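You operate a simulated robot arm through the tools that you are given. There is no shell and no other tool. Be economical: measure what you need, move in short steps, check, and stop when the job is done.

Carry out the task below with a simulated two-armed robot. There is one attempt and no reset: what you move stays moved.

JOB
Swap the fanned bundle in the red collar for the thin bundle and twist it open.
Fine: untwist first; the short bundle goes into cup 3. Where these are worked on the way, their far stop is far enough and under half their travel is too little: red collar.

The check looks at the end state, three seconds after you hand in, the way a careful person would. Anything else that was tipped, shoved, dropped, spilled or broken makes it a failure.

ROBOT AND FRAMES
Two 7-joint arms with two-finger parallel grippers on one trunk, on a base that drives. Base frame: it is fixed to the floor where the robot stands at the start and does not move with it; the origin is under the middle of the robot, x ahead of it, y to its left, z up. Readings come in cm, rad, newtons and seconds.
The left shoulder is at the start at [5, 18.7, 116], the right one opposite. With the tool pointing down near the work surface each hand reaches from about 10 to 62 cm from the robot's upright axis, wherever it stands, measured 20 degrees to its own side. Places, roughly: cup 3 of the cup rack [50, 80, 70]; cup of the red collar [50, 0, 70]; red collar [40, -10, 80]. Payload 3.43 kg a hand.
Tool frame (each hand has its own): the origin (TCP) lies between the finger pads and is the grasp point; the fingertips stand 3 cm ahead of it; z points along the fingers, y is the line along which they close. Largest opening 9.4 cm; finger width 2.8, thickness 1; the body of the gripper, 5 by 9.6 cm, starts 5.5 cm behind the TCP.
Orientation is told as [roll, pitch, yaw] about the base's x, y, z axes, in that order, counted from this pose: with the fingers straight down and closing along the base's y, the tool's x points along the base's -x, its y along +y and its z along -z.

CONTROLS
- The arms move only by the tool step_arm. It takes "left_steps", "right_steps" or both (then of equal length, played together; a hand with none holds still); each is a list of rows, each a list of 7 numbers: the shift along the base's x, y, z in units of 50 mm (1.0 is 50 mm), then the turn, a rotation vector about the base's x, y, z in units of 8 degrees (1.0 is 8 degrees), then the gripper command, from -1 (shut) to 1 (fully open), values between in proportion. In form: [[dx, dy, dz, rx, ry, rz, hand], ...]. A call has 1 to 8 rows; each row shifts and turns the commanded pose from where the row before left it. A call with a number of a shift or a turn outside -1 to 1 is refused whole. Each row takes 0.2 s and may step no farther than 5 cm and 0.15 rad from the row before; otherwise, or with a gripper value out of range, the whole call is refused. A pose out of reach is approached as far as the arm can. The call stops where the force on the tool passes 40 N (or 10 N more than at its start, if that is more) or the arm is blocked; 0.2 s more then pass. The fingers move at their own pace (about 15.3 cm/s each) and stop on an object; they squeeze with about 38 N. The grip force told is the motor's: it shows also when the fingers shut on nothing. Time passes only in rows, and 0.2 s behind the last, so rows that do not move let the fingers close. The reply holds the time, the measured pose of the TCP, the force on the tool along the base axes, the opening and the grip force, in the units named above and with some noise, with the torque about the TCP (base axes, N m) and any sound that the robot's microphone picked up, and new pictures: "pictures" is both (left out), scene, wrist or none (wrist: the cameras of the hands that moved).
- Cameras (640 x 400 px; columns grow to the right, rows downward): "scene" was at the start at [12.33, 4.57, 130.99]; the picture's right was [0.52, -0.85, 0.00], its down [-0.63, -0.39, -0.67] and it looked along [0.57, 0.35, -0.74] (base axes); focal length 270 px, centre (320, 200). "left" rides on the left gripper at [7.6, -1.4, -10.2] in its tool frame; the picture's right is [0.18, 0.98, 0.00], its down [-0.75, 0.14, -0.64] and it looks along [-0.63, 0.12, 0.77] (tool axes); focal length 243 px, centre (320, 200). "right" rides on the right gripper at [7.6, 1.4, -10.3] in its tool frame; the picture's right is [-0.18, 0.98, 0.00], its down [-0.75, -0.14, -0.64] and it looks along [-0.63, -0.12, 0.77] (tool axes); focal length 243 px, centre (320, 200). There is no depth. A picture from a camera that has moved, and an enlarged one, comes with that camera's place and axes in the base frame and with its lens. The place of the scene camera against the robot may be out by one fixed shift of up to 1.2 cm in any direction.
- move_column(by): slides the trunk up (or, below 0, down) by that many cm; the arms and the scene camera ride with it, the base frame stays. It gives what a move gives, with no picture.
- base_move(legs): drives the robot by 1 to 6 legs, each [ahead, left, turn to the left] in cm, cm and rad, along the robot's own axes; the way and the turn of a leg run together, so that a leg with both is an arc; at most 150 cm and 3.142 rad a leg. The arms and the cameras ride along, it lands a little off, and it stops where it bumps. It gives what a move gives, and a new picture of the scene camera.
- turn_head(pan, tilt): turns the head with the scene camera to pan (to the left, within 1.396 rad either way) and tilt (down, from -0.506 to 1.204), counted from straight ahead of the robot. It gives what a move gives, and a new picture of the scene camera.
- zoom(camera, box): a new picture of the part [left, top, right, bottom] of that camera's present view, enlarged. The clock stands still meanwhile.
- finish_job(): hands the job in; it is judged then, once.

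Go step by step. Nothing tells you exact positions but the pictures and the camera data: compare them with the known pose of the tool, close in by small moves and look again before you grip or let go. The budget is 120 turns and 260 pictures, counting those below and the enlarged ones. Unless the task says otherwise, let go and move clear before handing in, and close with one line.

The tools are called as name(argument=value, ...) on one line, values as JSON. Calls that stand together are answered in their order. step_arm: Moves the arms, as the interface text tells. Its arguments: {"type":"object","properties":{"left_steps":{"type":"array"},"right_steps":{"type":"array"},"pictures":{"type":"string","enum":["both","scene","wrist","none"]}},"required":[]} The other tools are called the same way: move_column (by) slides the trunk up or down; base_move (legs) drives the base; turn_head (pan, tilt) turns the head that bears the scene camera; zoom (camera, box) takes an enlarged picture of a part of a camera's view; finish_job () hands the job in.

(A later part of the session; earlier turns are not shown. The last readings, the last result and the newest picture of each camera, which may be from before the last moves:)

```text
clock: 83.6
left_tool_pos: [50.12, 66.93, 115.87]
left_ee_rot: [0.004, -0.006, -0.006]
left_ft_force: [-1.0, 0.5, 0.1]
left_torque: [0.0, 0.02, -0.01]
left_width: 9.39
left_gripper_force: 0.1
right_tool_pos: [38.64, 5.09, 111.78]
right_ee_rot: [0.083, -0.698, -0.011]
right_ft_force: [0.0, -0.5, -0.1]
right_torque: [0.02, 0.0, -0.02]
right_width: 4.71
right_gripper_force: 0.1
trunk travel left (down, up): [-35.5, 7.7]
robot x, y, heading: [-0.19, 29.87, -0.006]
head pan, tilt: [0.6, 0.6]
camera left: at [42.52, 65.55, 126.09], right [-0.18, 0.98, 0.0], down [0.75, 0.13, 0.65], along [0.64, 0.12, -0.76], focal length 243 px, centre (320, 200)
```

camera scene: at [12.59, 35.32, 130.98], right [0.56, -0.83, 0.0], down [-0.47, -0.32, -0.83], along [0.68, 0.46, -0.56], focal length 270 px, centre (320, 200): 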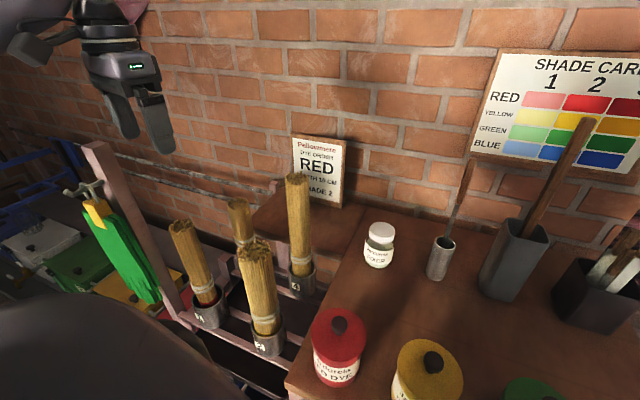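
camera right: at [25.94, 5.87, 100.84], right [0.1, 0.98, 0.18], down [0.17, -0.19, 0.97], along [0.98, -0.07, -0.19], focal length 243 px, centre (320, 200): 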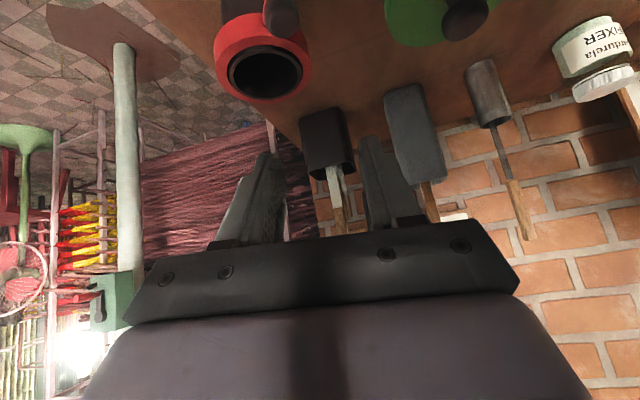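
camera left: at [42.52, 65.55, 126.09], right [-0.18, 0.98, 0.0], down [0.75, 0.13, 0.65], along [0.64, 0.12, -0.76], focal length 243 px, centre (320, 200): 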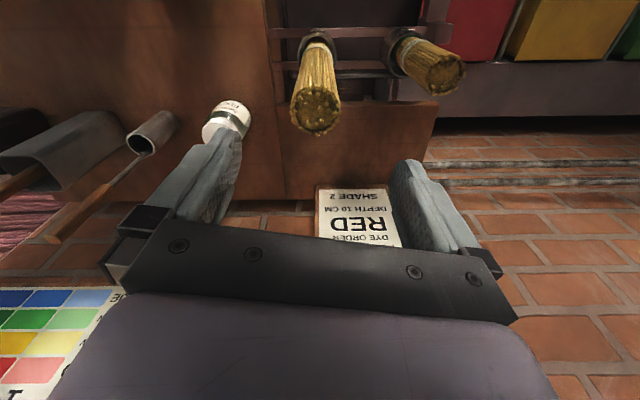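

By the same top-view measure bundle 4 is ≈5.1–5.5 cm against 4.4 for bundle 1, so bundle 1 is the thin one. Going back to grip it.

step_arm(left_steps=[[-0.66, 0.6, 0, 0, 0, 0, 1], [-0.8, 0.5, 0, 0, 0, 0, 1], [-0.8, 0.5, 0, 0, 0, 0, 1], [-0.8, 0.5, 0, 0, 0, 0, 1], [-0.8, 0.54, 0, 0, 0, 0, 1]], pictures="none")

step_arm(left_steps=[[0, 0, -0.9, 0, 0, 0, 0.5], [0, 0, -0.9, 0, 0, 0, 0.5], [0, 0, -0.9, 0, 0, 0, 0.5], [0, 0, -0.9, 0, 0, 0, 0.5], [0, 0, -0.9, 0, 0, 0, 0.5], [0, 0, -0.3, 0, 0, 0, 0.5]], pictures="wrist")

```text
clock: 84.8
left_tool_pos: [30.6, 80.25, 115.95]
left_ee_rot: [0.004, -0.001, -0.007]
left_ft_force: [-0.1, 0.0, -0.4]
left_torque: [-0.01, 0.01, 0.02]
left_width: 9.4
left_gripper_force: 0.1
right_tool_pos: [38.56, 5.13, 111.82]
right_ee_rot: [0.08, -0.7, -0.01]
right_ft_force: [0.2, 0.1, 0.3]
right_torque: [0.0, -0.04, 0.0]
right_width: 4.71
right_gripper_force: 0.0
trunk travel left (down, up): [-35.5, 7.7]
robot x, y, heading: [-0.41, 29.94, -0.011]
head pan, tilt: [0.6, 0.6]
```

```text
clock: 86.2
left_tool_pos: [30.63, 80.47, 91.92]
left_ee_rot: [0.006, -0.003, -0.007]
left_ft_force: [-0.9, 0.4, -0.9]
left_torque: [-0.02, 0.02, -0.02]
left_width: 7.06
left_gripper_force: 0.0
right_tool_pos: [38.55, 5.15, 111.94]
right_ee_rot: [0.079, -0.703, -0.009]
right_ft_force: [-0.1, 0.5, 0.1]
right_torque: [-0.03, -0.01, 0.02]
right_width: 4.69
right_gripper_force: 0.1
trunk travel left (down, up): [-35.5, 7.7]
robot x, y, heading: [-0.07, 30.17, -0.003]
head pan, tilt: [0.6, 0.6]
camera left: at [23.01, 79.02, 102.04], right [-0.18, 0.98, 0.0], down [0.75, 0.13, 0.65], along [0.64, 0.12, -0.76], focal length 243 px, centre (320, 200)
```

left: 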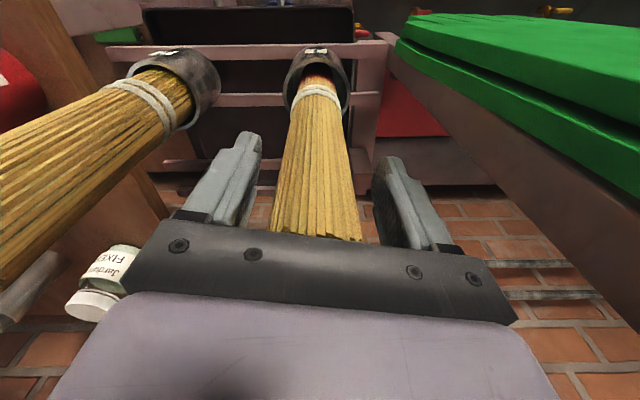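

step_arm(left_steps=[[0, 0, 0, 0, 0, 0, -1], [0, 0, 0, 0, 0, 0, -1], [0, 0, 0, 0, 0, 0, -1], [0, 0, 0.8, 0, 0, 0, -1], [0, 0, 0.9, 0, 0, 0, -1], [0, 0, 0.9, 0, 0, 0, -1], [0, 0, 0.9, 0, 0, 0, -1], [0, 0, 0.9, 0, 0, 0, -1]], pictures="none")

move_column(by=7.5)

turn_head(pan=0.6, tilt=0.6)

```text
clock: 88.0
left_tool_pos: [30.55, 80.23, 114.32]
left_ee_rot: [0.003, -0.001, -0.007]
left_ft_force: [0.1, -0.2, -1.9]
left_torque: [-0.01, 0.03, 0.02]
left_width: 4.77
left_gripper_force: 37.7
right_tool_pos: [38.59, 5.17, 111.77]
right_ee_rot: [0.08, -0.702, -0.01]
right_ft_force: [-0.7, -1.0, 0.2]
right_torque: [0.03, 0.02, 0.03]
right_width: 4.7
right_gripper_force: 0.1
trunk travel left (down, up): [-35.5, 7.7]
robot x, y, heading: [-0.21, 29.98, -0.006]
head pan, tilt: [0.6, 0.6]
```

```text
clock: 89.1
left_tool_pos: [30.66, 80.37, 121.67]
left_ee_rot: [0.003, -0.003, -0.008]
left_ft_force: [1.5, 1.0, -2.0]
left_torque: [0.04, 0.03, 0.0]
left_width: 4.8
left_gripper_force: 37.3
right_tool_pos: [38.56, 5.14, 119.39]
right_ee_rot: [0.08, -0.699, -0.01]
right_ft_force: [0.0, -0.1, -1.0]
right_torque: [0.0, 0.05, 0.01]
right_width: 4.71
right_gripper_force: 0.1
trunk travel left (down, up): [-43.0, 0.2]
robot x, y, heading: [-0.38, 30.24, -0.013]
head pan, tilt: [0.6, 0.6]
```

```text
clock: 89.7
left_tool_pos: [30.71, 80.45, 121.83]
left_ee_rot: [0.003, -0.002, -0.006]
left_ft_force: [0.0, -1.0, -2.2]
left_torque: [-0.02, 0.01, 0.0]
left_width: 4.78
left_gripper_force: 38.0
right_tool_pos: [38.62, 5.19, 119.42]
right_ee_rot: [0.081, -0.702, -0.01]
right_ft_force: [-0.6, 0.7, -0.3]
right_torque: [-0.01, -0.03, 0.0]
right_width: 4.7
right_gripper_force: 0.1
trunk travel left (down, up): [-43.0, 0.2]
robot x, y, heading: [-0.38, 30.25, -0.003]
head pan, tilt: [0.6, 0.6]
camera scene: at [12.65, 35.35, 138.47], right [0.56, -0.83, 0.0], down [-0.47, -0.32, -0.82], along [0.68, 0.46, -0.57], focal length 270 px, centre (320, 200)
```

scene: 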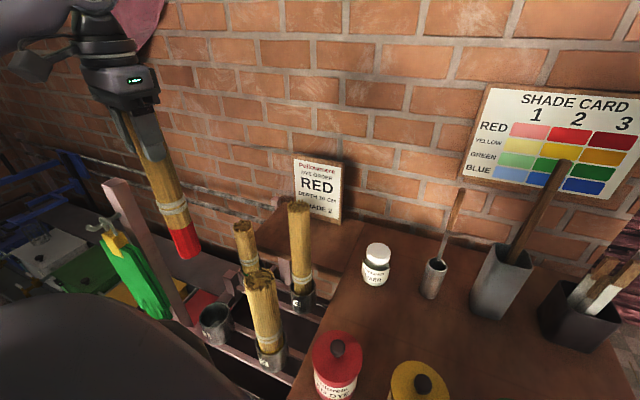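

The thin bundle is out (red end). I'll pull it back clear of bundle 2 and drive right to the collar.

step_arm(left_steps=[[-0.6, 0, 0, 0, 0, 0, -1], [-0.6, -0.1, 0, 0, 0, 0, -1], [-0.5, -0.5, 0, 0, 0, 0, -1], [0, -0.9, 0, 0, 0, 0, -1], [0, -0.9, 0, 0, 0, 0, -1], [0, -0.9, 0, 0, 0, 0, -1], [0, -0.9, 0, 0, 0, 0, -1]], pictures="scene")

```text
clock: 91.3
left_tool_pos: [22.02, 59.33, 121.82]
left_ee_rot: [0.008, -0.001, -0.008]
left_ft_force: [0.3, 0.0, -2.1]
left_torque: [0.04, -0.02, 0.02]
left_width: 4.76
left_gripper_force: 37.8
right_tool_pos: [38.61, 5.05, 119.35]
right_ee_rot: [0.081, -0.7, -0.01]
right_ft_force: [0.2, -0.5, -0.4]
right_torque: [0.0, -0.01, 0.02]
right_width: 4.7
right_gripper_force: 0.1
trunk travel left (down, up): [-43.0, 0.2]
robot x, y, heading: [-0.22, 30.07, -0.01]
head pan, tilt: [0.6, 0.6]
camera scene: at [12.66, 35.22, 138.47], right [0.56, -0.83, 0.0], down [-0.47, -0.31, -0.83], along [0.68, 0.46, -0.56], focal length 270 px, centre (320, 200)
```

scene: 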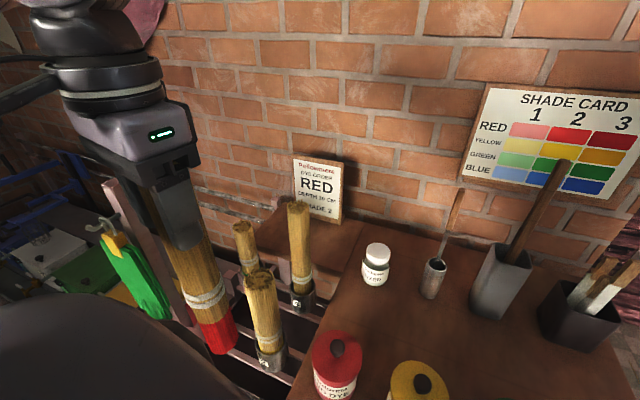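

base_move(legs=[[0, -48, 0]])

turn_head(pan=0.2, tilt=0.75)

```text
clock: 96.0
left_tool_pos: [21.68, 11.8, 121.85]
left_ee_rot: [0.006, -0.003, -0.005]
left_ft_force: [0.2, -0.3, -1.7]
left_torque: [-0.03, 0.04, -0.02]
left_width: 4.78
left_gripper_force: 37.9
right_tool_pos: [38.44, -42.53, 119.38]
right_ee_rot: [0.08, -0.702, -0.008]
right_ft_force: [0.2, 0.0, -0.5]
right_torque: [0.03, 0.04, -0.05]
right_width: 4.71
right_gripper_force: 0.1
trunk travel left (down, up): [-43.0, 0.2]
robot x, y, heading: [-0.5, -18.15, -0.003]
head pan, tilt: [0.6, 0.6]
camera scene: at [12.34, -12.34, 138.47], right [0.56, -0.83, 0.0], down [-0.47, -0.32, -0.83], along [0.68, 0.46, -0.56], focal length 270 px, centre (320, 200)
```

scene: 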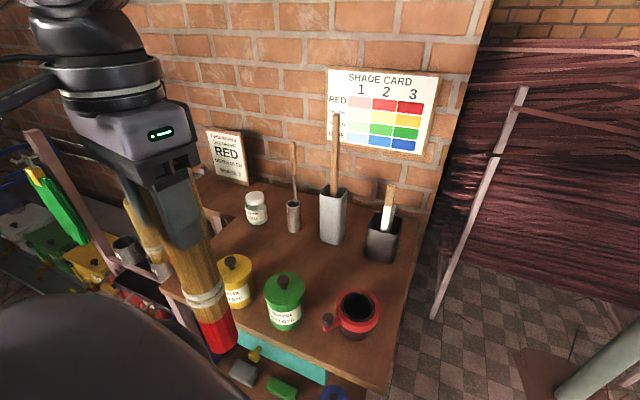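

```text
clock: 96.9
left_tool_pos: [21.63, 11.81, 121.76]
left_ee_rot: [0.003, -0.003, -0.006]
left_ft_force: [-0.5, 0.6, -1.9]
left_torque: [-0.01, 0.05, -0.02]
left_width: 4.76
left_gripper_force: 37.7
right_tool_pos: [38.27, -42.4, 119.35]
right_ee_rot: [0.082, -0.702, -0.008]
right_ft_force: [-0.3, 0.2, 0.2]
right_torque: [0.03, 0.02, 0.04]
right_width: 4.7
right_gripper_force: 0.1
trunk travel left (down, up): [-43.0, 0.2]
robot x, y, heading: [-1.03, -17.81, -0.004]
head pan, tilt: [0.201, 0.75]
camera scene: at [13.16, -15.66, 137.19], right [0.2, -0.98, 0.0], down [-0.67, -0.13, -0.73], along [0.72, 0.14, -0.68], focal length 270 px, centre (320, 200)
```

scene: 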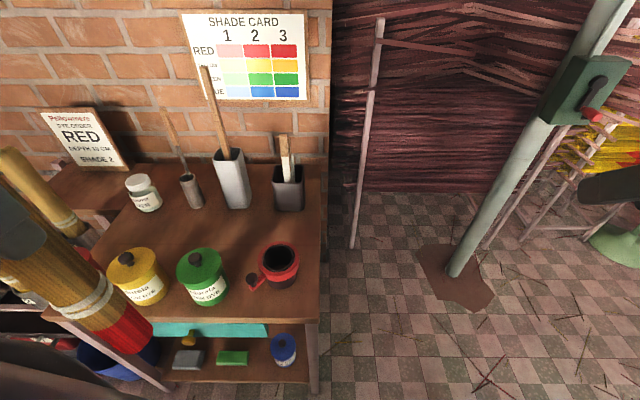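

step_arm(left_steps=[[0.85, -0.3, 0, 0, 0, 0, -1], [0.85, -0.36, 0, 0, 0, 0, -1], [0.85, -0.36, 0, 0, 0, 0, -1], [0.85, -0.36, 0, 0, 0, 0, -1], [0.85, -0.4, 0, 0, 0, 0, -1], [0.85, -0.4, 0, 0, 0, 0, -1]], pictures="both")

```text
clock: 98.3
left_tool_pos: [47.0, 1.46, 121.37]
left_ee_rot: [0.01, -0.002, 0.001]
left_ft_force: [0.4, -0.1, 0.6]
left_torque: [-0.01, 0.01, 0.0]
left_width: 4.78
left_gripper_force: 37.9
left hand out of reach, approached as far as the arm can: row 6
right_tool_pos: [38.5, -42.33, 119.31]
right_ee_rot: [0.076, -0.698, -0.006]
right_ft_force: [0.4, 0.5, -0.8]
right_torque: [-0.01, 0.06, -0.04]
right_width: 4.68
right_gripper_force: 0.2
trunk travel left (down, up): [-43.0, 0.2]
robot x, y, heading: [-0.44, -17.95, -0.002]
head pan, tilt: [0.201, 0.75]
camera scene: at [13.46, -15.56, 137.14], right [0.2, -0.98, 0.0], down [-0.67, -0.13, -0.73], along [0.72, 0.14, -0.68], focal length 270 px, centre (320, 200)
camera left: at [39.38, 0.01, 131.52], right [-0.18, 0.98, 0.01], down [0.75, 0.14, 0.64], along [0.63, 0.12, -0.76], focal length 243 px, centre (320, 200)
```

scene: 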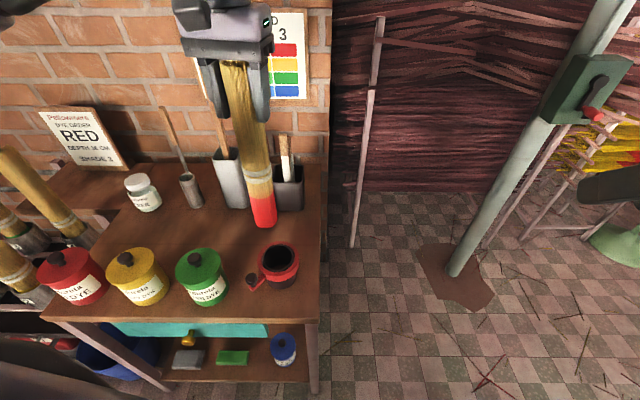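
left: 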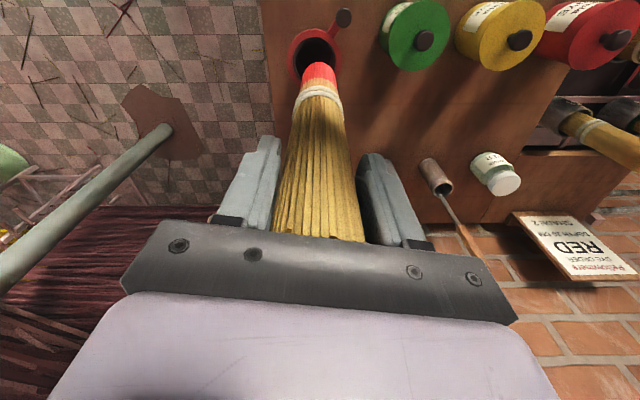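

I'll lower by the trunk to just above the collar and check alignment.

move_column(by=-10.5)

zoom(camera="left", box=[250, 0, 390, 100])

zoom(camera="scene", box=[200, 100, 340, 300])

```text
clock: 99.7
left_tool_pos: [46.65, 1.31, 111.14]
left_ee_rot: [0.004, -0.006, -0.005]
left_ft_force: [0.0, -0.4, -2.4]
left_torque: [0.0, 0.02, -0.03]
left_width: 4.78
left_gripper_force: 37.7
right_tool_pos: [38.41, -42.43, 108.76]
right_ee_rot: [0.08, -0.701, -0.007]
right_ft_force: [-0.4, -0.5, -0.2]
right_torque: [0.03, 0.0, 0.0]
right_width: 4.66
right_gripper_force: 0.1
trunk travel left (down, up): [-32.5, 10.7]
robot x, y, heading: [-0.35, -17.6, -0.004]
head pan, tilt: [0.201, 0.75]
```

```text
4.00 times, centred on (320, 50) of left
camera zoom: at [39.0, -0.13, 121.22], right [-0.18, 0.98, 0.0], down [0.75, 0.14, 0.65], along [0.64, 0.12, -0.76], focal length 970 px, centre (320, 800)
```

zoom: 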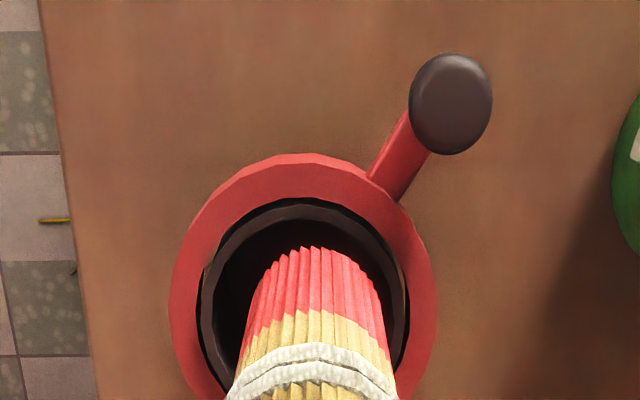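

```text
2.00 times, centred on (270, 200) of scene
camera zoom: at [13.15, -15.67, 126.69], right [0.19, -0.98, 0.0], down [-0.67, -0.13, -0.73], along [0.72, 0.14, -0.68], focal length 541 px, centre (420, 200)
```

zoom: 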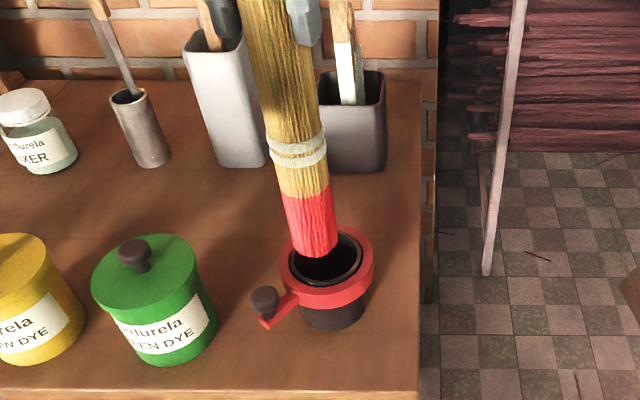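

Bundle bottom is nearly over the collar; I'll shift −0.45 cm in y with a slight straightening, then lower in small steps.

step_arm(left_steps=[[0.04, -0.09, -0.2, 0, 0.15, 0, -1], [0, 0, -0.3, 0, 0, 0, -1]], pictures="none")

zoom(camera="left", box=[250, 0, 390, 100])

```text
clock: 100.3
left_tool_pos: [46.6, 1.36, 108.82]
left_ee_rot: [0.003, 0.015, -0.006]
left_ft_force: [-0.3, 0.4, -2.3]
left_torque: [0.01, 0.01, 0.0]
left_width: 4.76
left_gripper_force: 38.2
left hand out of reach, approached as far as the arm can: row 1
right_tool_pos: [38.34, -42.46, 108.85]
right_ee_rot: [0.08, -0.699, -0.007]
right_ft_force: [0.1, -0.4, -0.5]
right_torque: [0.0, -0.01, -0.01]
right_width: 4.69
right_gripper_force: 0.1
trunk travel left (down, up): [-32.5, 10.7]
robot x, y, heading: [-0.15, -17.87, -0.005]
head pan, tilt: [0.201, 0.75]
```

```text
4.00 times, centred on (320, 50) of left
camera zoom: at [39.11, -0.14, 119.16], right [-0.18, 0.98, 0.01], down [0.76, 0.14, 0.63], along [0.62, 0.12, -0.78], focal length 970 px, centre (320, 800)
```

zoom: 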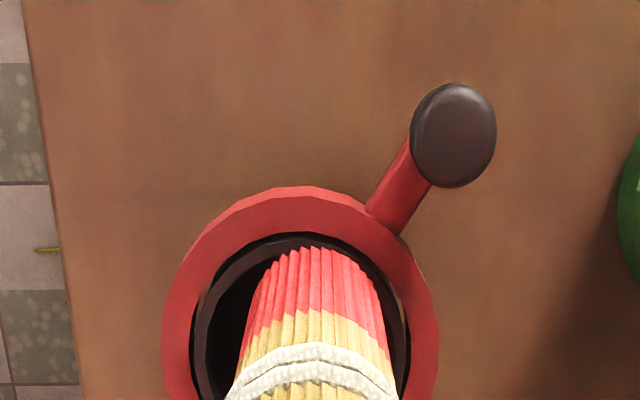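

Reach is limiting sideways at this height relation; I'll raise the trunk, lower the arm relative to it, and correct there.

move_column(by=6)

step_arm(left_steps=[[0, 0, -0.5, 0, 0, 0, -1], [0.08, -0.12, -0.6, 0, 0, 0, -1]], pictures="none")

zoom(camera="left", box=[250, 0, 390, 100])

```text
clock: 101.3
left_tool_pos: [46.63, 1.31, 114.92]
left_ee_rot: [0.003, 0.014, -0.007]
left_ft_force: [0.6, 0.4, -2.5]
left_torque: [-0.01, 0.02, -0.01]
left_width: 4.77
left_gripper_force: 37.4
right_tool_pos: [38.31, -42.49, 114.75]
right_ee_rot: [0.081, -0.7, -0.007]
right_ft_force: [1.1, -0.2, 0.4]
right_torque: [-0.04, 0.03, 0.02]
right_width: 4.7
right_gripper_force: 0.0
trunk travel left (down, up): [-38.5, 4.7]
robot x, y, heading: [-0.74, -18.04, -0.004]
head pan, tilt: [0.201, 0.75]
```

```text
clock: 101.9
left_tool_pos: [47.01, 0.8, 109.37]
left_ee_rot: [0.004, 0.015, -0.003]
left_ft_force: [-0.1, 0.1, -2.5]
left_torque: [0.03, 0.03, 0.05]
left_width: 4.8
left_gripper_force: 38.2
right_tool_pos: [38.39, -42.48, 114.86]
right_ee_rot: [0.08, -0.701, -0.007]
right_ft_force: [0.5, -0.7, 0.0]
right_torque: [0.03, 0.0, -0.02]
right_width: 4.68
right_gripper_force: 0.0
trunk travel left (down, up): [-38.5, 4.7]
robot x, y, heading: [-0.37, -17.82, -0.007]
head pan, tilt: [0.201, 0.75]
```

```text
4.00 times, centred on (320, 50) of left
camera zoom: at [39.59, -0.59, 119.71], right [-0.18, 0.98, 0.01], down [0.76, 0.14, 0.63], along [0.62, 0.12, -0.78], focal length 970 px, centre (320, 800)
```

zoom: 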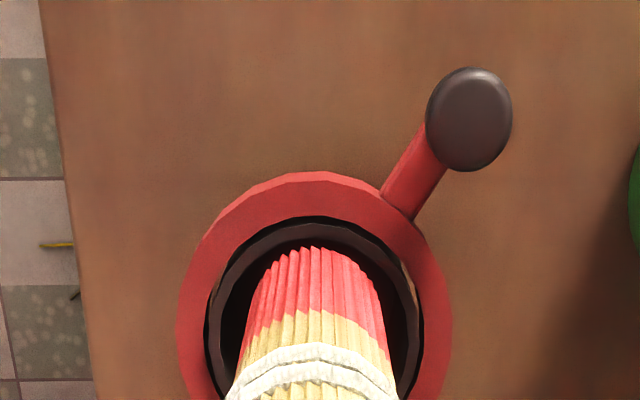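

Laterally centred; the bottom needs about +0.9 cm in x. I'll undo the small tilt and shift forward, then look.

step_arm(left_steps=[[0.1, 0, 0, 0, -0.11, 0, -1]], pictures="none")

zoom(camera="left", box=[250, 0, 390, 100])

```text
clock: 102.3
left_tool_pos: [47.47, 0.71, 109.37]
left_ee_rot: [0.003, 0.002, -0.005]
left_ft_force: [-0.8, -0.5, -2.3]
left_torque: [0.02, 0.02, -0.01]
left_width: 4.78
left_gripper_force: 37.6
right_tool_pos: [38.49, -42.48, 114.88]
right_ee_rot: [0.079, -0.701, -0.007]
right_ft_force: [-0.3, -0.9, 0.1]
right_torque: [-0.02, 0.01, -0.02]
right_width: 4.67
right_gripper_force: 0.0
trunk travel left (down, up): [-38.5, 4.7]
robot x, y, heading: [-0.66, -17.85, -0.003]
head pan, tilt: [0.201, 0.75]
```

```text
4.00 times, centred on (320, 50) of left
camera zoom: at [39.89, -0.65, 119.58], right [-0.18, 0.98, 0.0], down [0.75, 0.14, 0.64], along [0.63, 0.12, -0.77], focal length 970 px, centre (320, 800)
```

zoom: 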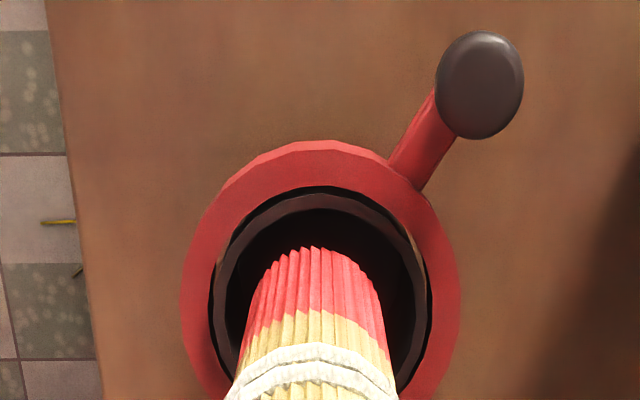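

Good clearance on the robot side now. I'll lower in small steps.

step_arm(left_steps=[[0, 0.01, -0.25, 0, 0, 0, -1], [0, 0, -0.25, 0, 0, 0, -1]], pictures="none")

zoom(camera="left", box=[250, 0, 390, 100])

```text
clock: 102.9
left_tool_pos: [47.54, 0.9, 106.84]
left_ee_rot: [0.003, -0.001, -0.005]
left_ft_force: [-0.4, 0.2, -2.6]
left_torque: [0.0, 0.05, -0.02]
left_width: 4.74
left_gripper_force: 38.3
right_tool_pos: [38.41, -42.37, 114.81]
right_ee_rot: [0.081, -0.701, -0.007]
right_ft_force: [-0.9, -0.8, 0.3]
right_torque: [-0.01, 0.01, -0.05]
right_width: 4.7
right_gripper_force: 0.0
trunk travel left (down, up): [-38.5, 4.7]
robot x, y, heading: [-0.82, -17.91, -0.004]
head pan, tilt: [0.201, 0.75]
```

```text
4.00 times, centred on (320, 50) of left
camera zoom: at [39.89, -0.57, 117.07], right [-0.18, 0.98, 0.0], down [0.75, 0.14, 0.64], along [0.63, 0.12, -0.77], focal length 970 px, centre (320, 800)
```

zoom: 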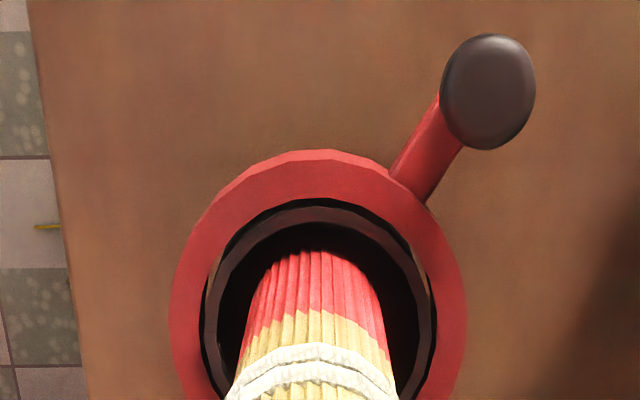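

step_arm(left_steps=[[0, 0, -0.25, 0, 0, 0, -1], [0, 0, -0.25, 0, 0, 0, -1], [0, 0, -0.25, 0, 0, 0, -1], [0, 0, -0.2, 0, 0, 0, -1]], pictures="scene")

zoom(camera="left", box=[250, 0, 390, 100])

```text
clock: 103.9
left_tool_pos: [47.42, 0.82, 101.94]
left_ee_rot: [0.001, 0.0, -0.003]
left_ft_force: [-0.6, 0.2, -2.3]
left_torque: [0.01, 0.03, 0.0]
left_width: 4.79
left_gripper_force: 37.8
right_tool_pos: [38.32, -42.5, 114.81]
right_ee_rot: [0.08, -0.7, -0.007]
right_ft_force: [0.6, 0.4, -0.2]
right_torque: [0.02, 0.02, 0.01]
right_width: 4.7
right_gripper_force: 0.0
trunk travel left (down, up): [-38.5, 4.7]
robot x, y, heading: [-0.44, -17.77, -0.004]
head pan, tilt: [0.201, 0.75]
camera scene: at [13.17, -15.67, 132.68], right [0.19, -0.98, 0.0], down [-0.67, -0.13, -0.73], along [0.72, 0.14, -0.68], focal length 270 px, centre (320, 200)
```

scene: 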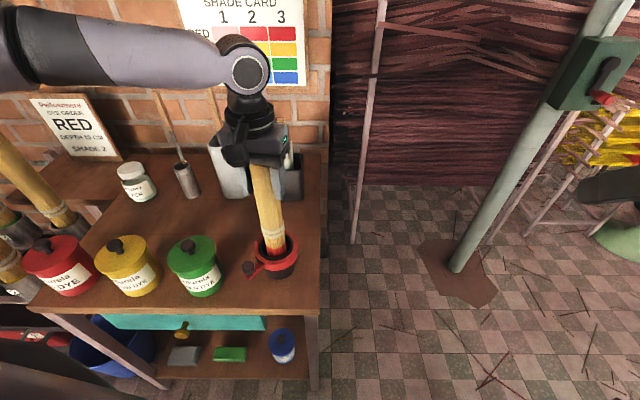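

```text
4.00 times, centred on (320, 50) of left
camera zoom: at [39.77, -0.6, 112.23], right [-0.18, 0.98, 0.0], down [0.75, 0.14, 0.64], along [0.63, 0.12, -0.77], focal length 970 px, centre (320, 800)
```

zoom: 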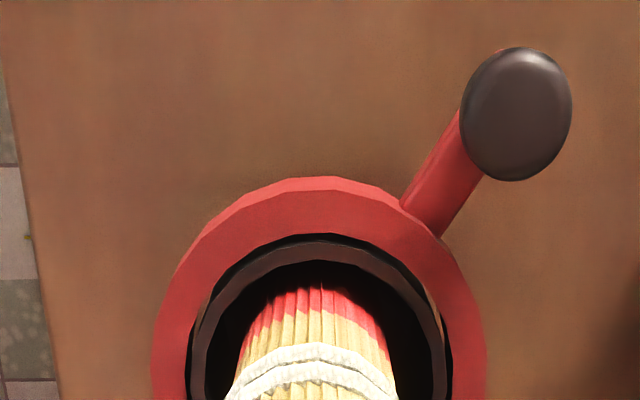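

Inserted and descending freely. Continuing down until it seats.

step_arm(left_steps=[[0, 0, -0.2, 0, 0, 0, -1], [0, 0, -0.2, 0, 0, 0, -1], [0, 0, -0.2, 0, 0, 0, -1], [0, 0, -0.2, 0, 0, 0, -1]], pictures="scene")

```text
clock: 104.9
left_tool_pos: [46.93, 1.31, 98.89]
left_ee_rot: [-0.001, -0.012, -0.004]
left_ft_force: [1.9, -0.8, 30.3]
left_torque: [0.14, -0.33, 0.11]
left_width: 4.74
left_gripper_force: 38.2
left hand out of reach, approached as far as the arm can: row 2, 4
right_tool_pos: [38.3, -42.58, 114.9]
right_ee_rot: [0.082, -0.703, -0.007]
right_ft_force: [0.1, -0.7, -0.3]
right_torque: [0.02, 0.0, -0.01]
right_width: 4.73
right_gripper_force: 0.1
trunk travel left (down, up): [-38.5, 4.7]
robot x, y, heading: [-0.4, -17.79, -0.008]
head pan, tilt: [0.201, 0.75]
camera scene: at [12.97, -15.79, 132.76], right [0.19, -0.98, 0.0], down [-0.67, -0.13, -0.73], along [0.72, 0.14, -0.68], focal length 270 px, centre (320, 200)
```

scene: 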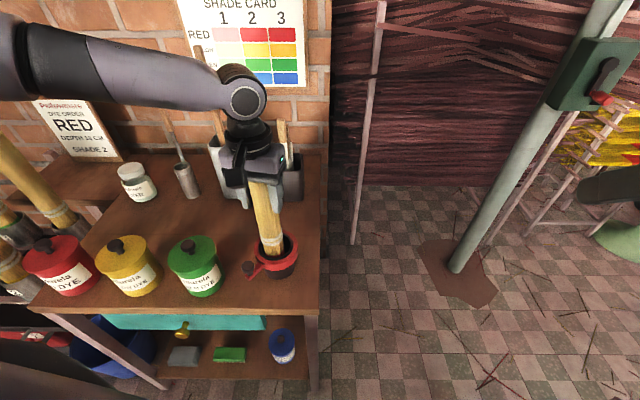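

Seated (30 N up). I'll relax, open and rise straight off.

step_arm(left_steps=[[0, 0, 0.08, 0, 0, 0, -1], [0, 0, 0, 0, 0, 0, 0.3], [0, 0, 0, 0, 0, 0, 1], [0, 0, 0, 0, 0, 0, 1], [0, 0, 0.5, 0, 0, 0, 1], [0, 0, 0.7, 0, 0, 0, 1], [0, 0, 0.7, 0, 0, 0, 1]], pictures="none")

move_column(by=4.5)

turn_head(pan=0.2, tilt=0.7)

```text
clock: 106.5
left_tool_pos: [46.67, 1.42, 108.27]
left_ee_rot: [0.004, -0.002, -0.004]
left_ft_force: [-0.6, 0.2, -0.2]
left_torque: [-0.06, 0.02, -0.01]
left_width: 9.42
left_gripper_force: 0.0
right_tool_pos: [38.2, -42.41, 114.84]
right_ee_rot: [0.081, -0.702, -0.007]
right_ft_force: [-0.3, 0.0, 0.9]
right_torque: [-0.05, 0.02, -0.01]
right_width: 4.72
right_gripper_force: 0.1
trunk travel left (down, up): [-38.5, 4.7]
robot x, y, heading: [-0.68, -17.72, -0.007]
head pan, tilt: [0.201, 0.75]
```

```text
clock: 107.3
left_tool_pos: [46.64, 1.41, 112.78]
left_ee_rot: [0.003, 0.0, -0.005]
left_ft_force: [-0.6, 0.3, -0.3]
left_torque: [0.0, -0.05, 0.01]
left_width: 9.4
left_gripper_force: 0.1
right_tool_pos: [38.35, -42.49, 119.41]
right_ee_rot: [0.08, -0.702, -0.007]
right_ft_force: [-0.7, 0.2, -0.2]
right_torque: [0.0, -0.01, -0.03]
right_width: 4.7
right_gripper_force: 0.0
trunk travel left (down, up): [-43.0, 0.2]
robot x, y, heading: [-0.74, -17.78, -0.002]
head pan, tilt: [0.201, 0.75]
```

```text
clock: 108.0
left_tool_pos: [46.84, 1.49, 112.69]
left_ee_rot: [0.003, 0.0, -0.005]
left_ft_force: [0.6, -0.4, -0.5]
left_torque: [0.03, -0.01, 0.01]
left_width: 9.42
left_gripper_force: 0.0
right_tool_pos: [38.37, -42.51, 119.35]
right_ee_rot: [0.08, -0.701, -0.007]
right_ft_force: [-0.2, -0.2, 0.3]
right_torque: [0.02, 0.02, -0.01]
right_width: 4.7
right_gripper_force: 0.0
trunk travel left (down, up): [-43.0, 0.2]
robot x, y, heading: [-0.42, -17.69, -0.006]
head pan, tilt: [0.201, 0.7]
camera scene: at [13.35, -15.64, 137.61], right [0.19, -0.98, 0.0], down [-0.63, -0.13, -0.76], along [0.75, 0.15, -0.64], focal length 270 px, centre (320, 200)
```

scene: 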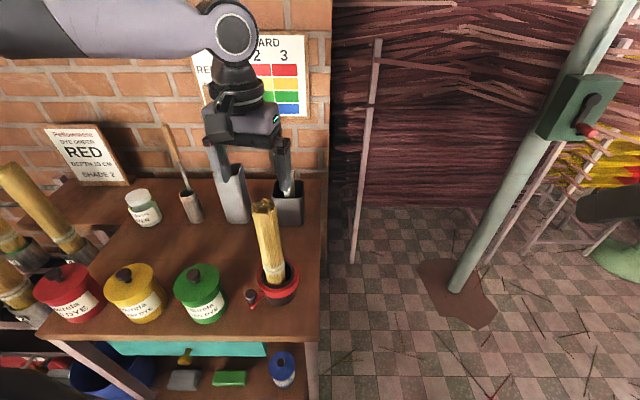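

The thin bundle stands in the collar. I'll retract the left hand, then drive back left so the right hand can work the lever.

step_arm(left_steps=[[-0.3, 0, 0.5, 0, 0, 0, 1], [-0.8, 0.2, 0, 0, 0, 0, 1], [-0.8, 0.4, 0, 0, 0, 0, 1], [-0.8, 0.5, 0, 0, 0, 0, 1], [-0.8, 0.5, 0, 0, 0, 0, 1], [-0.6, 0.5, 0, 0, 0, 0, 1]], pictures="none")

base_move(legs=[[0, 22, 0]])

turn_head(pan=-0.1, tilt=0.8)

```text
clock: 109.4
left_tool_pos: [26.2, 11.9, 115.12]
left_ee_rot: [0.001, 0.0, -0.007]
left_ft_force: [-0.5, 0.0, 0.2]
left_torque: [-0.01, 0.03, 0.04]
left_width: 9.41
left_gripper_force: 0.0
right_tool_pos: [38.24, -42.45, 119.5]
right_ee_rot: [0.079, -0.702, -0.005]
right_ft_force: [0.6, -0.6, -0.8]
right_torque: [-0.01, 0.02, -0.03]
right_width: 4.7
right_gripper_force: 0.1
trunk travel left (down, up): [-43.0, 0.2]
robot x, y, heading: [-0.51, -17.72, -0.007]
head pan, tilt: [0.201, 0.7]
```

```text
clock: 111.9
left_tool_pos: [26.24, 33.75, 115.18]
left_ee_rot: [0.002, 0.001, -0.005]
left_ft_force: [-0.4, -0.1, 0.0]
left_torque: [-0.04, 0.01, 0.0]
left_width: 9.37
left_gripper_force: 0.0
right_tool_pos: [38.49, -20.61, 119.27]
right_ee_rot: [0.079, -0.702, -0.005]
right_ft_force: [0.0, -0.5, -0.5]
right_torque: [0.01, 0.04, -0.02]
right_width: 4.7
right_gripper_force: 0.2
trunk travel left (down, up): [-43.0, 0.2]
robot x, y, heading: [-0.2, 3.68, -0.003]
head pan, tilt: [0.201, 0.7]
camera scene: at [13.43, 6.15, 137.61], right [0.2, -0.98, 0.0], down [-0.63, -0.13, -0.76], along [0.75, 0.15, -0.64], focal length 270 px, centre (320, 200)
```

scene: 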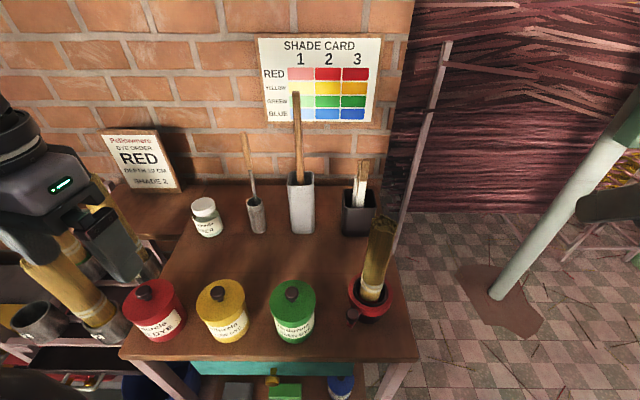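

```text
clock: 112.7
left_tool_pos: [26.39, 33.8, 115.12]
left_ee_rot: [0.003, 0.0, -0.003]
left_ft_force: [0.2, 0.4, -0.5]
left_torque: [-0.04, -0.01, -0.03]
left_width: 9.38
left_gripper_force: 0.0
right_tool_pos: [38.51, -20.56, 119.41]
right_ee_rot: [0.081, -0.702, -0.006]
right_ft_force: [-0.2, 0.4, -0.4]
right_torque: [0.0, -0.02, -0.01]
right_width: 4.7
right_gripper_force: 0.0
trunk travel left (down, up): [-43.0, 0.2]
robot x, y, heading: [-0.37, 3.89, -0.007]
head pan, tilt: [-0.099, 0.799]
camera scene: at [13.13, 3.64, 136.79], right [-0.1, -0.99, 0.0], down [-0.71, 0.07, -0.7], along [0.69, -0.07, -0.72], focal length 270 px, centre (320, 200)
```

scene: 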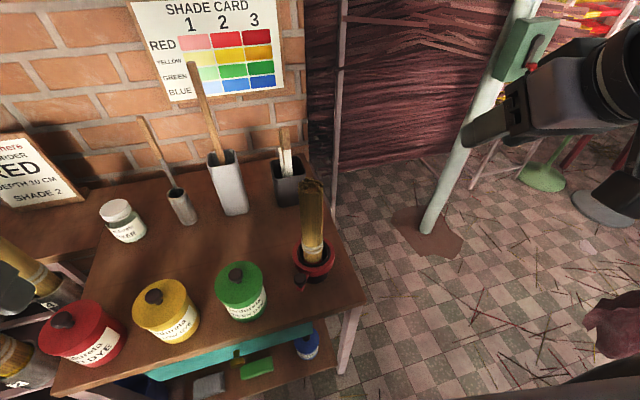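

Same base pose as before. I'll lower the trunk to its earlier height and retrace the right hand's path to the lever knob (≈(41.1,4.2,83.3)).

move_column(by=-5.5)

step_arm(right_steps=[[-0.05, 0.49, -0.47, 0, 0, -0.57, -0.1], [-0.05, 0.49, -0.47, 0, 0, -0.57, -0.1], [-0.05, 0.49, -0.47, 0, 0, -0.57, -0.1], [-0.05, 0.49, -0.47, 0, 0, -0.57, -0.1], [-0.05, 0.49, -0.47, 0, 0, -0.57, -0.1], [-0.05, 0.49, -0.47, 0, 0, -0.57, -0.1], [-0.05, 0.49, -0.47, 0, 0, -0.57, -0.1]], pictures="both")

```text
clock: 113.7
left_tool_pos: [26.38, 33.83, 109.65]
left_ee_rot: [0.003, 0.0, -0.005]
left_ft_force: [-0.5, -0.1, 0.1]
left_torque: [0.05, 0.02, 0.01]
left_width: 9.4
left_gripper_force: 0.0
right_tool_pos: [38.42, -20.6, 113.8]
right_ee_rot: [0.081, -0.701, -0.006]
right_ft_force: [1.0, 0.5, 0.6]
right_torque: [-0.03, -0.02, 0.0]
right_width: 4.72
right_gripper_force: 0.1
trunk travel left (down, up): [-37.5, 5.7]
robot x, y, heading: [-0.56, 3.69, -0.001]
head pan, tilt: [-0.099, 0.799]
```

```text
clock: 115.3
left_tool_pos: [26.35, 33.74, 109.54]
left_ee_rot: [0.002, 0.0, -0.004]
left_ft_force: [-0.6, 0.0, 0.5]
left_torque: [0.03, -0.03, 0.01]
left_width: 9.41
left_gripper_force: 0.1
right_tool_pos: [36.85, -3.36, 97.27]
right_ee_rot: [0.083, -0.701, -0.564]
right_ft_force: [0.3, 0.1, -0.2]
right_torque: [0.06, 0.01, 0.03]
right_width: 4.25
right_gripper_force: 0.1
trunk travel left (down, up): [-37.5, 5.7]
robot x, y, heading: [-0.58, 4.44, -0.003]
head pan, tilt: [-0.099, 0.799]
camera scene: at [13.14, 3.68, 131.29], right [-0.1, -0.99, 0.0], down [-0.71, 0.07, -0.7], along [0.69, -0.07, -0.72], focal length 270 px, centre (320, 200)
camera right: at [26.43, 3.79, 100.35], right [0.6, 0.78, 0.18], down [0.04, -0.25, 0.97], along [0.8, -0.57, -0.18], focal length 243 px, centre (320, 200)
```

scene: 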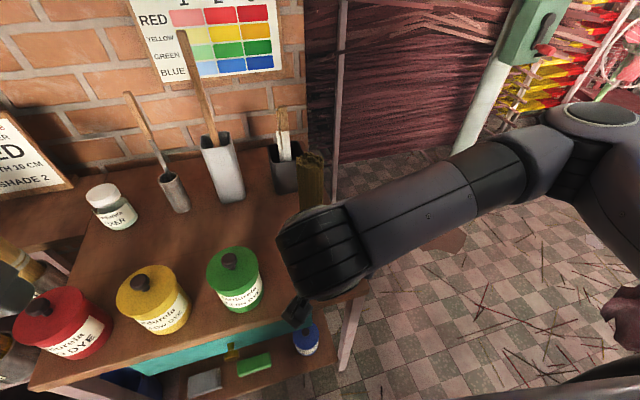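
right: 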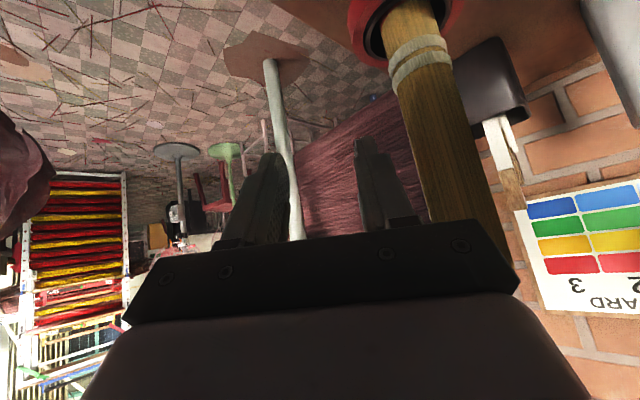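

step_arm(right_steps=[[0, 0.8, -0.2, 0, 0, -1, -0.1], [0, 0.8, -0.4, 0, 0, -1, -0.1], [0.15, 0.4, -0.7, 0, 0, -1, -0.1], [0.15, -0.1, -0.6, 0, 0, 0, -0.1]], pictures="wrist")

zoom(camera="right", box=[220, 0, 460, 220])

```text
clock: 116.3
left_tool_pos: [26.45, 33.79, 109.6]
left_ee_rot: [0.004, 0.0, -0.002]
left_ft_force: [0.1, -0.2, 0.1]
left_torque: [0.02, -0.02, -0.02]
left_width: 9.4
left_gripper_force: 0.0
right_tool_pos: [38.24, 6.09, 87.72]
right_ee_rot: [0.083, -0.698, -0.981]
right_ft_force: [0.3, -0.6, 0.0]
right_torque: [0.0, -0.02, 0.0]
right_width: 4.24
right_gripper_force: 0.2
trunk travel left (down, up): [-37.5, 5.7]
robot x, y, heading: [-0.41, 3.88, -0.005]
head pan, tilt: [-0.099, 0.799]
camera right: at [31.67, 16.91, 90.75], right [0.86, 0.47, 0.18], down [-0.07, -0.25, 0.97], along [0.5, -0.85, -0.19], focal length 243 px, centre (320, 200)
```

right: 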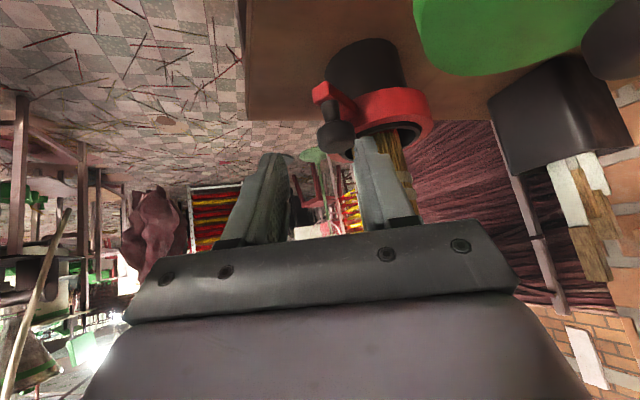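

```text
1.82 times, centred on (340, 110) of right
camera zoom: at [31.67, 16.91, 90.75], right [0.86, 0.47, 0.18], down [-0.07, -0.25, 0.97], along [0.5, -0.85, -0.19], focal length 441 px, centre (284, 364)
```

zoom: 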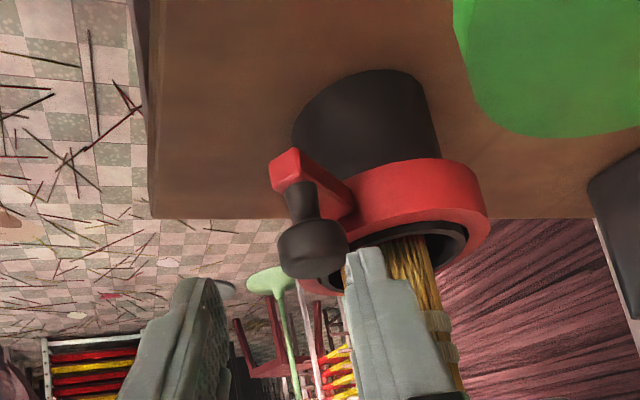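

Knob at (41.4,4.05,83.3): I need 1 cm sideways and 3.7 cm forward. Then close.

step_arm(right_steps=[[0.16, 0.12, 0.01, 0, 0, 0, -0.1], [0.16, -0.18, -0.28, 0, 0, 0, -0.1], [0.15, -0.17, -0.27, 0, 0, 0, -0.1], [0, 0, 0, 0, 0, 0, -1], [0, 0, 0, 0, 0, 0, -1]], pictures="wrist")

zoom(camera="right", box=[220, 0, 460, 220])

```text
clock: 117.5
left_tool_pos: [26.25, 33.72, 109.67]
left_ee_rot: [0.003, 0.002, -0.003]
left_ft_force: [-0.4, -0.4, -0.5]
left_torque: [-0.01, -0.05, 0.01]
left_width: 9.38
left_gripper_force: 0.1
right_tool_pos: [40.61, 4.69, 85.12]
right_ee_rot: [0.081, -0.701, -0.981]
right_ft_force: [-1.4, -0.3, 4.6]
right_torque: [-0.52, 0.43, -0.1]
right_width: 2.57
right_gripper_force: 45.0
trunk travel left (down, up): [-37.5, 5.7]
robot x, y, heading: [-1.03, 4.46, -0.002]
head pan, tilt: [-0.099, 0.799]
camera right: at [34.01, 15.55, 88.1], right [0.86, 0.47, 0.18], down [-0.07, -0.25, 0.97], along [0.5, -0.85, -0.18], focal length 243 px, centre (320, 200)
```

right: 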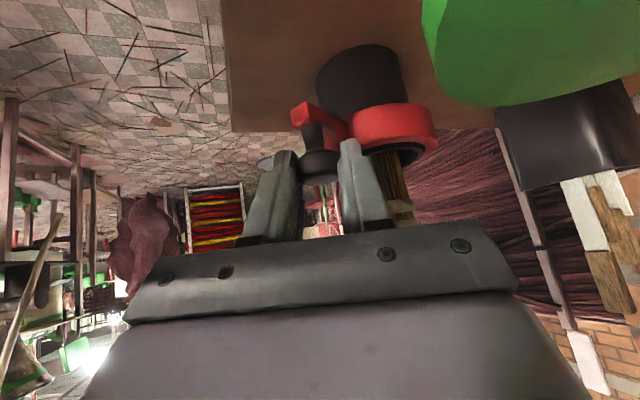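

```text
1.82 times, centred on (340, 110) of right
camera zoom: at [34.01, 15.55, 88.1], right [0.86, 0.47, 0.18], down [-0.07, -0.25, 0.97], along [0.5, -0.85, -0.18], focal length 441 px, centre (284, 364)
```

zoom: 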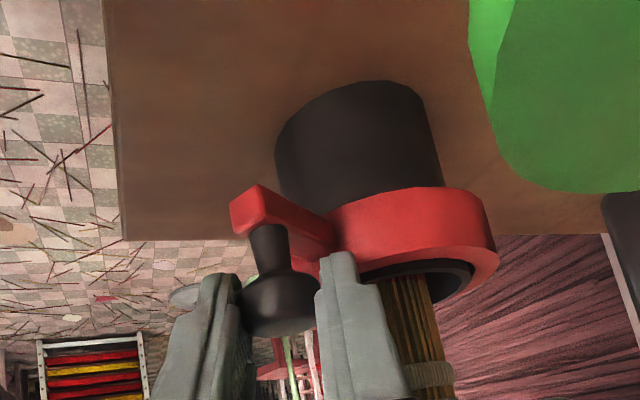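

Gripped. Now counter-clockwise, retracing the arc in 8° steps.

step_arm(right_steps=[[-0.08, -0.192, 0, 0, 0, 1, -1], [-0.052, -0.202, 0, 0, 0, 1, -1], [-0.024, -0.208, 0, 0, 0, 1, -1], [0.006, -0.208, 0, 0, 0, 1, -1]], pictures="scene")

```text
clock: 118.5
left_tool_pos: [26.25, 33.81, 109.77]
left_ee_rot: [0.004, 0.0, -0.003]
left_ft_force: [-0.2, -0.4, -0.3]
left_torque: [-0.01, -0.02, -0.01]
left_width: 9.42
left_gripper_force: 0.0
right_tool_pos: [39.63, 0.7, 85.1]
right_ee_rot: [0.08, -0.701, -0.42]
right_ft_force: [-6.3, -5.0, 7.2]
right_torque: [-0.56, 0.08, -0.33]
right_width: 2.56
right_gripper_force: 44.8
trunk travel left (down, up): [-37.5, 5.7]
robot x, y, heading: [-0.38, 4.43, -0.002]
head pan, tilt: [-0.099, 0.799]
camera scene: at [13.02, 3.59, 131.31], right [-0.1, -0.99, 0.0], down [-0.71, 0.07, -0.7], along [0.69, -0.07, -0.72], focal length 270 px, centre (320, 200)
```

scene: 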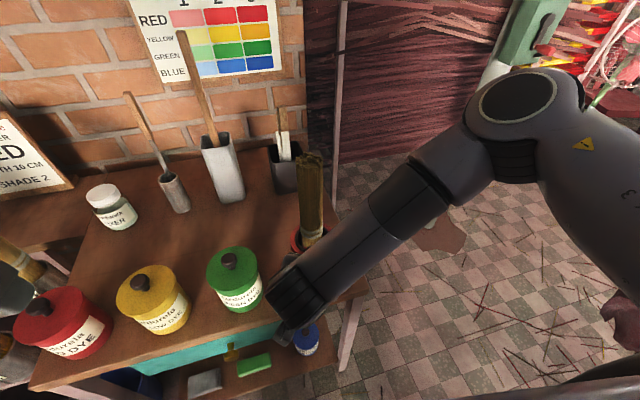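

step_arm(right_steps=[[0.034, -0.206, 0, 0, 0, 1, -1], [0.062, -0.2, 0, 0, 0, 1, -1], [0.09, -0.188, 0, 0, 0, 1, -1], [0.115, -0.174, 0, 0, 0, 1, -1]], pictures="scene")

```text
clock: 119.5
left_tool_pos: [26.04, 33.59, 109.78]
left_ee_rot: [0.003, -0.003, -0.003]
left_ft_force: [-0.1, -0.6, 0.7]
left_torque: [-0.01, -0.01, -0.01]
left_width: 9.39
left_gripper_force: 0.0
right_tool_pos: [40.92, -3.26, 85.24]
right_ee_rot: [0.08, -0.694, 0.137]
right_ft_force: [-25.5, -12.8, 9.2]
right_torque: [-0.57, 0.5, 0.1]
right_width: 2.54
right_gripper_force: 45.0
trunk travel left (down, up): [-37.5, 5.7]
robot x, y, heading: [-0.77, 3.72, -0.006]
head pan, tilt: [-0.099, 0.799]
camera scene: at [12.82, 3.5, 131.33], right [-0.1, -0.99, 0.0], down [-0.71, 0.07, -0.7], along [0.7, -0.07, -0.71], focal length 270 px, centre (320, 200)
```

scene: 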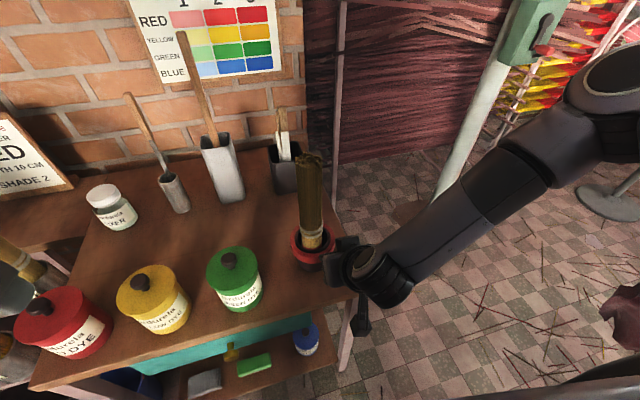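

Forces say my arc is now slightly inside; I'll ease outward and continue to the far stop.

step_arm(right_steps=[[-0.07, -0.05, 0, 0, 0, 0, -1], [0.135, -0.16, 0, 0, 0, 1, -1], [0.15, -0.14, 0, 0, 0, 1, -1]], pictures="scene")

```text
clock: 120.3
left_tool_pos: [26.26, 33.58, 109.75]
left_ee_rot: [0.006, 0.001, -0.004]
left_ft_force: [0.8, -0.1, -0.1]
left_torque: [0.0, 0.02, 0.04]
left_width: 9.37
left_gripper_force: 0.0
right_tool_pos: [42.48, -5.17, 85.22]
right_ee_rot: [0.078, -0.699, 0.414]
right_ft_force: [-15.8, -14.0, -5.9]
right_torque: [-0.69, 0.23, 0.08]
right_width: 2.51
right_gripper_force: 45.5
trunk travel left (down, up): [-37.5, 5.7]
robot x, y, heading: [-0.55, 4.02, -0.003]
head pan, tilt: [-0.099, 0.799]
camera scene: at [13.04, 3.46, 131.29], right [-0.1, -0.99, 0.0], down [-0.71, 0.07, -0.7], along [0.69, -0.07, -0.72], focal length 270 px, centre (320, 200)
```

scene: 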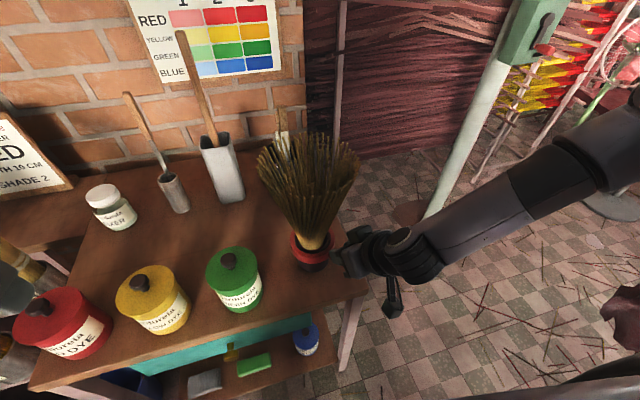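

The bundle fanned open. A last small push toward the original end position, then release.

step_arm(right_steps=[[0.06, -0.07, 0, 0, 0, 0.2, -1], [0.1, -0.06, 0, 0, 0, 0.3, -1]], pictures="none")

zoom(camera="right", box=[220, 0, 460, 220])

```text
clock: 120.9
left_tool_pos: [26.31, 33.51, 109.76]
left_ee_rot: [0.006, -0.002, -0.004]
left_ft_force: [1.1, 0.5, -0.1]
left_torque: [0.03, -0.01, -0.01]
left_width: 9.35
left_gripper_force: 0.1
right_tool_pos: [43.12, -5.79, 85.14]
right_ee_rot: [0.078, -0.698, 0.484]
right_ft_force: [-16.7, -16.5, -3.5]
right_torque: [-0.81, 0.37, 0.27]
right_width: 2.52
right_gripper_force: 45.5
trunk travel left (down, up): [-37.5, 5.7]
robot x, y, heading: [-0.45, 3.92, 0.001]
head pan, tilt: [-0.099, 0.799]
```

```text
1.82 times, centred on (340, 110) of right
camera zoom: at [31.68, -10.99, 88.12], right [-0.38, 0.91, 0.18], down [0.24, -0.09, 0.97], along [0.89, 0.41, -0.19], focal length 441 px, centre (284, 364)
```

zoom: 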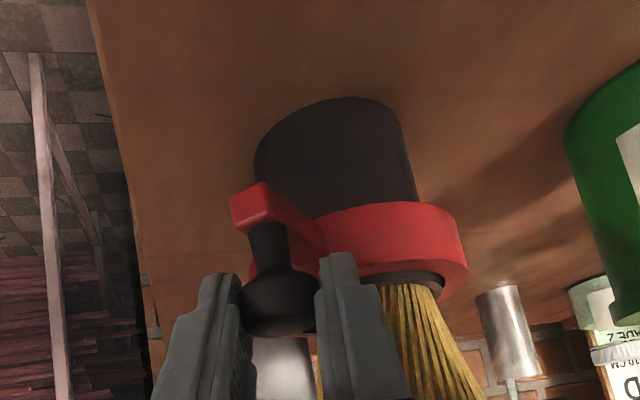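

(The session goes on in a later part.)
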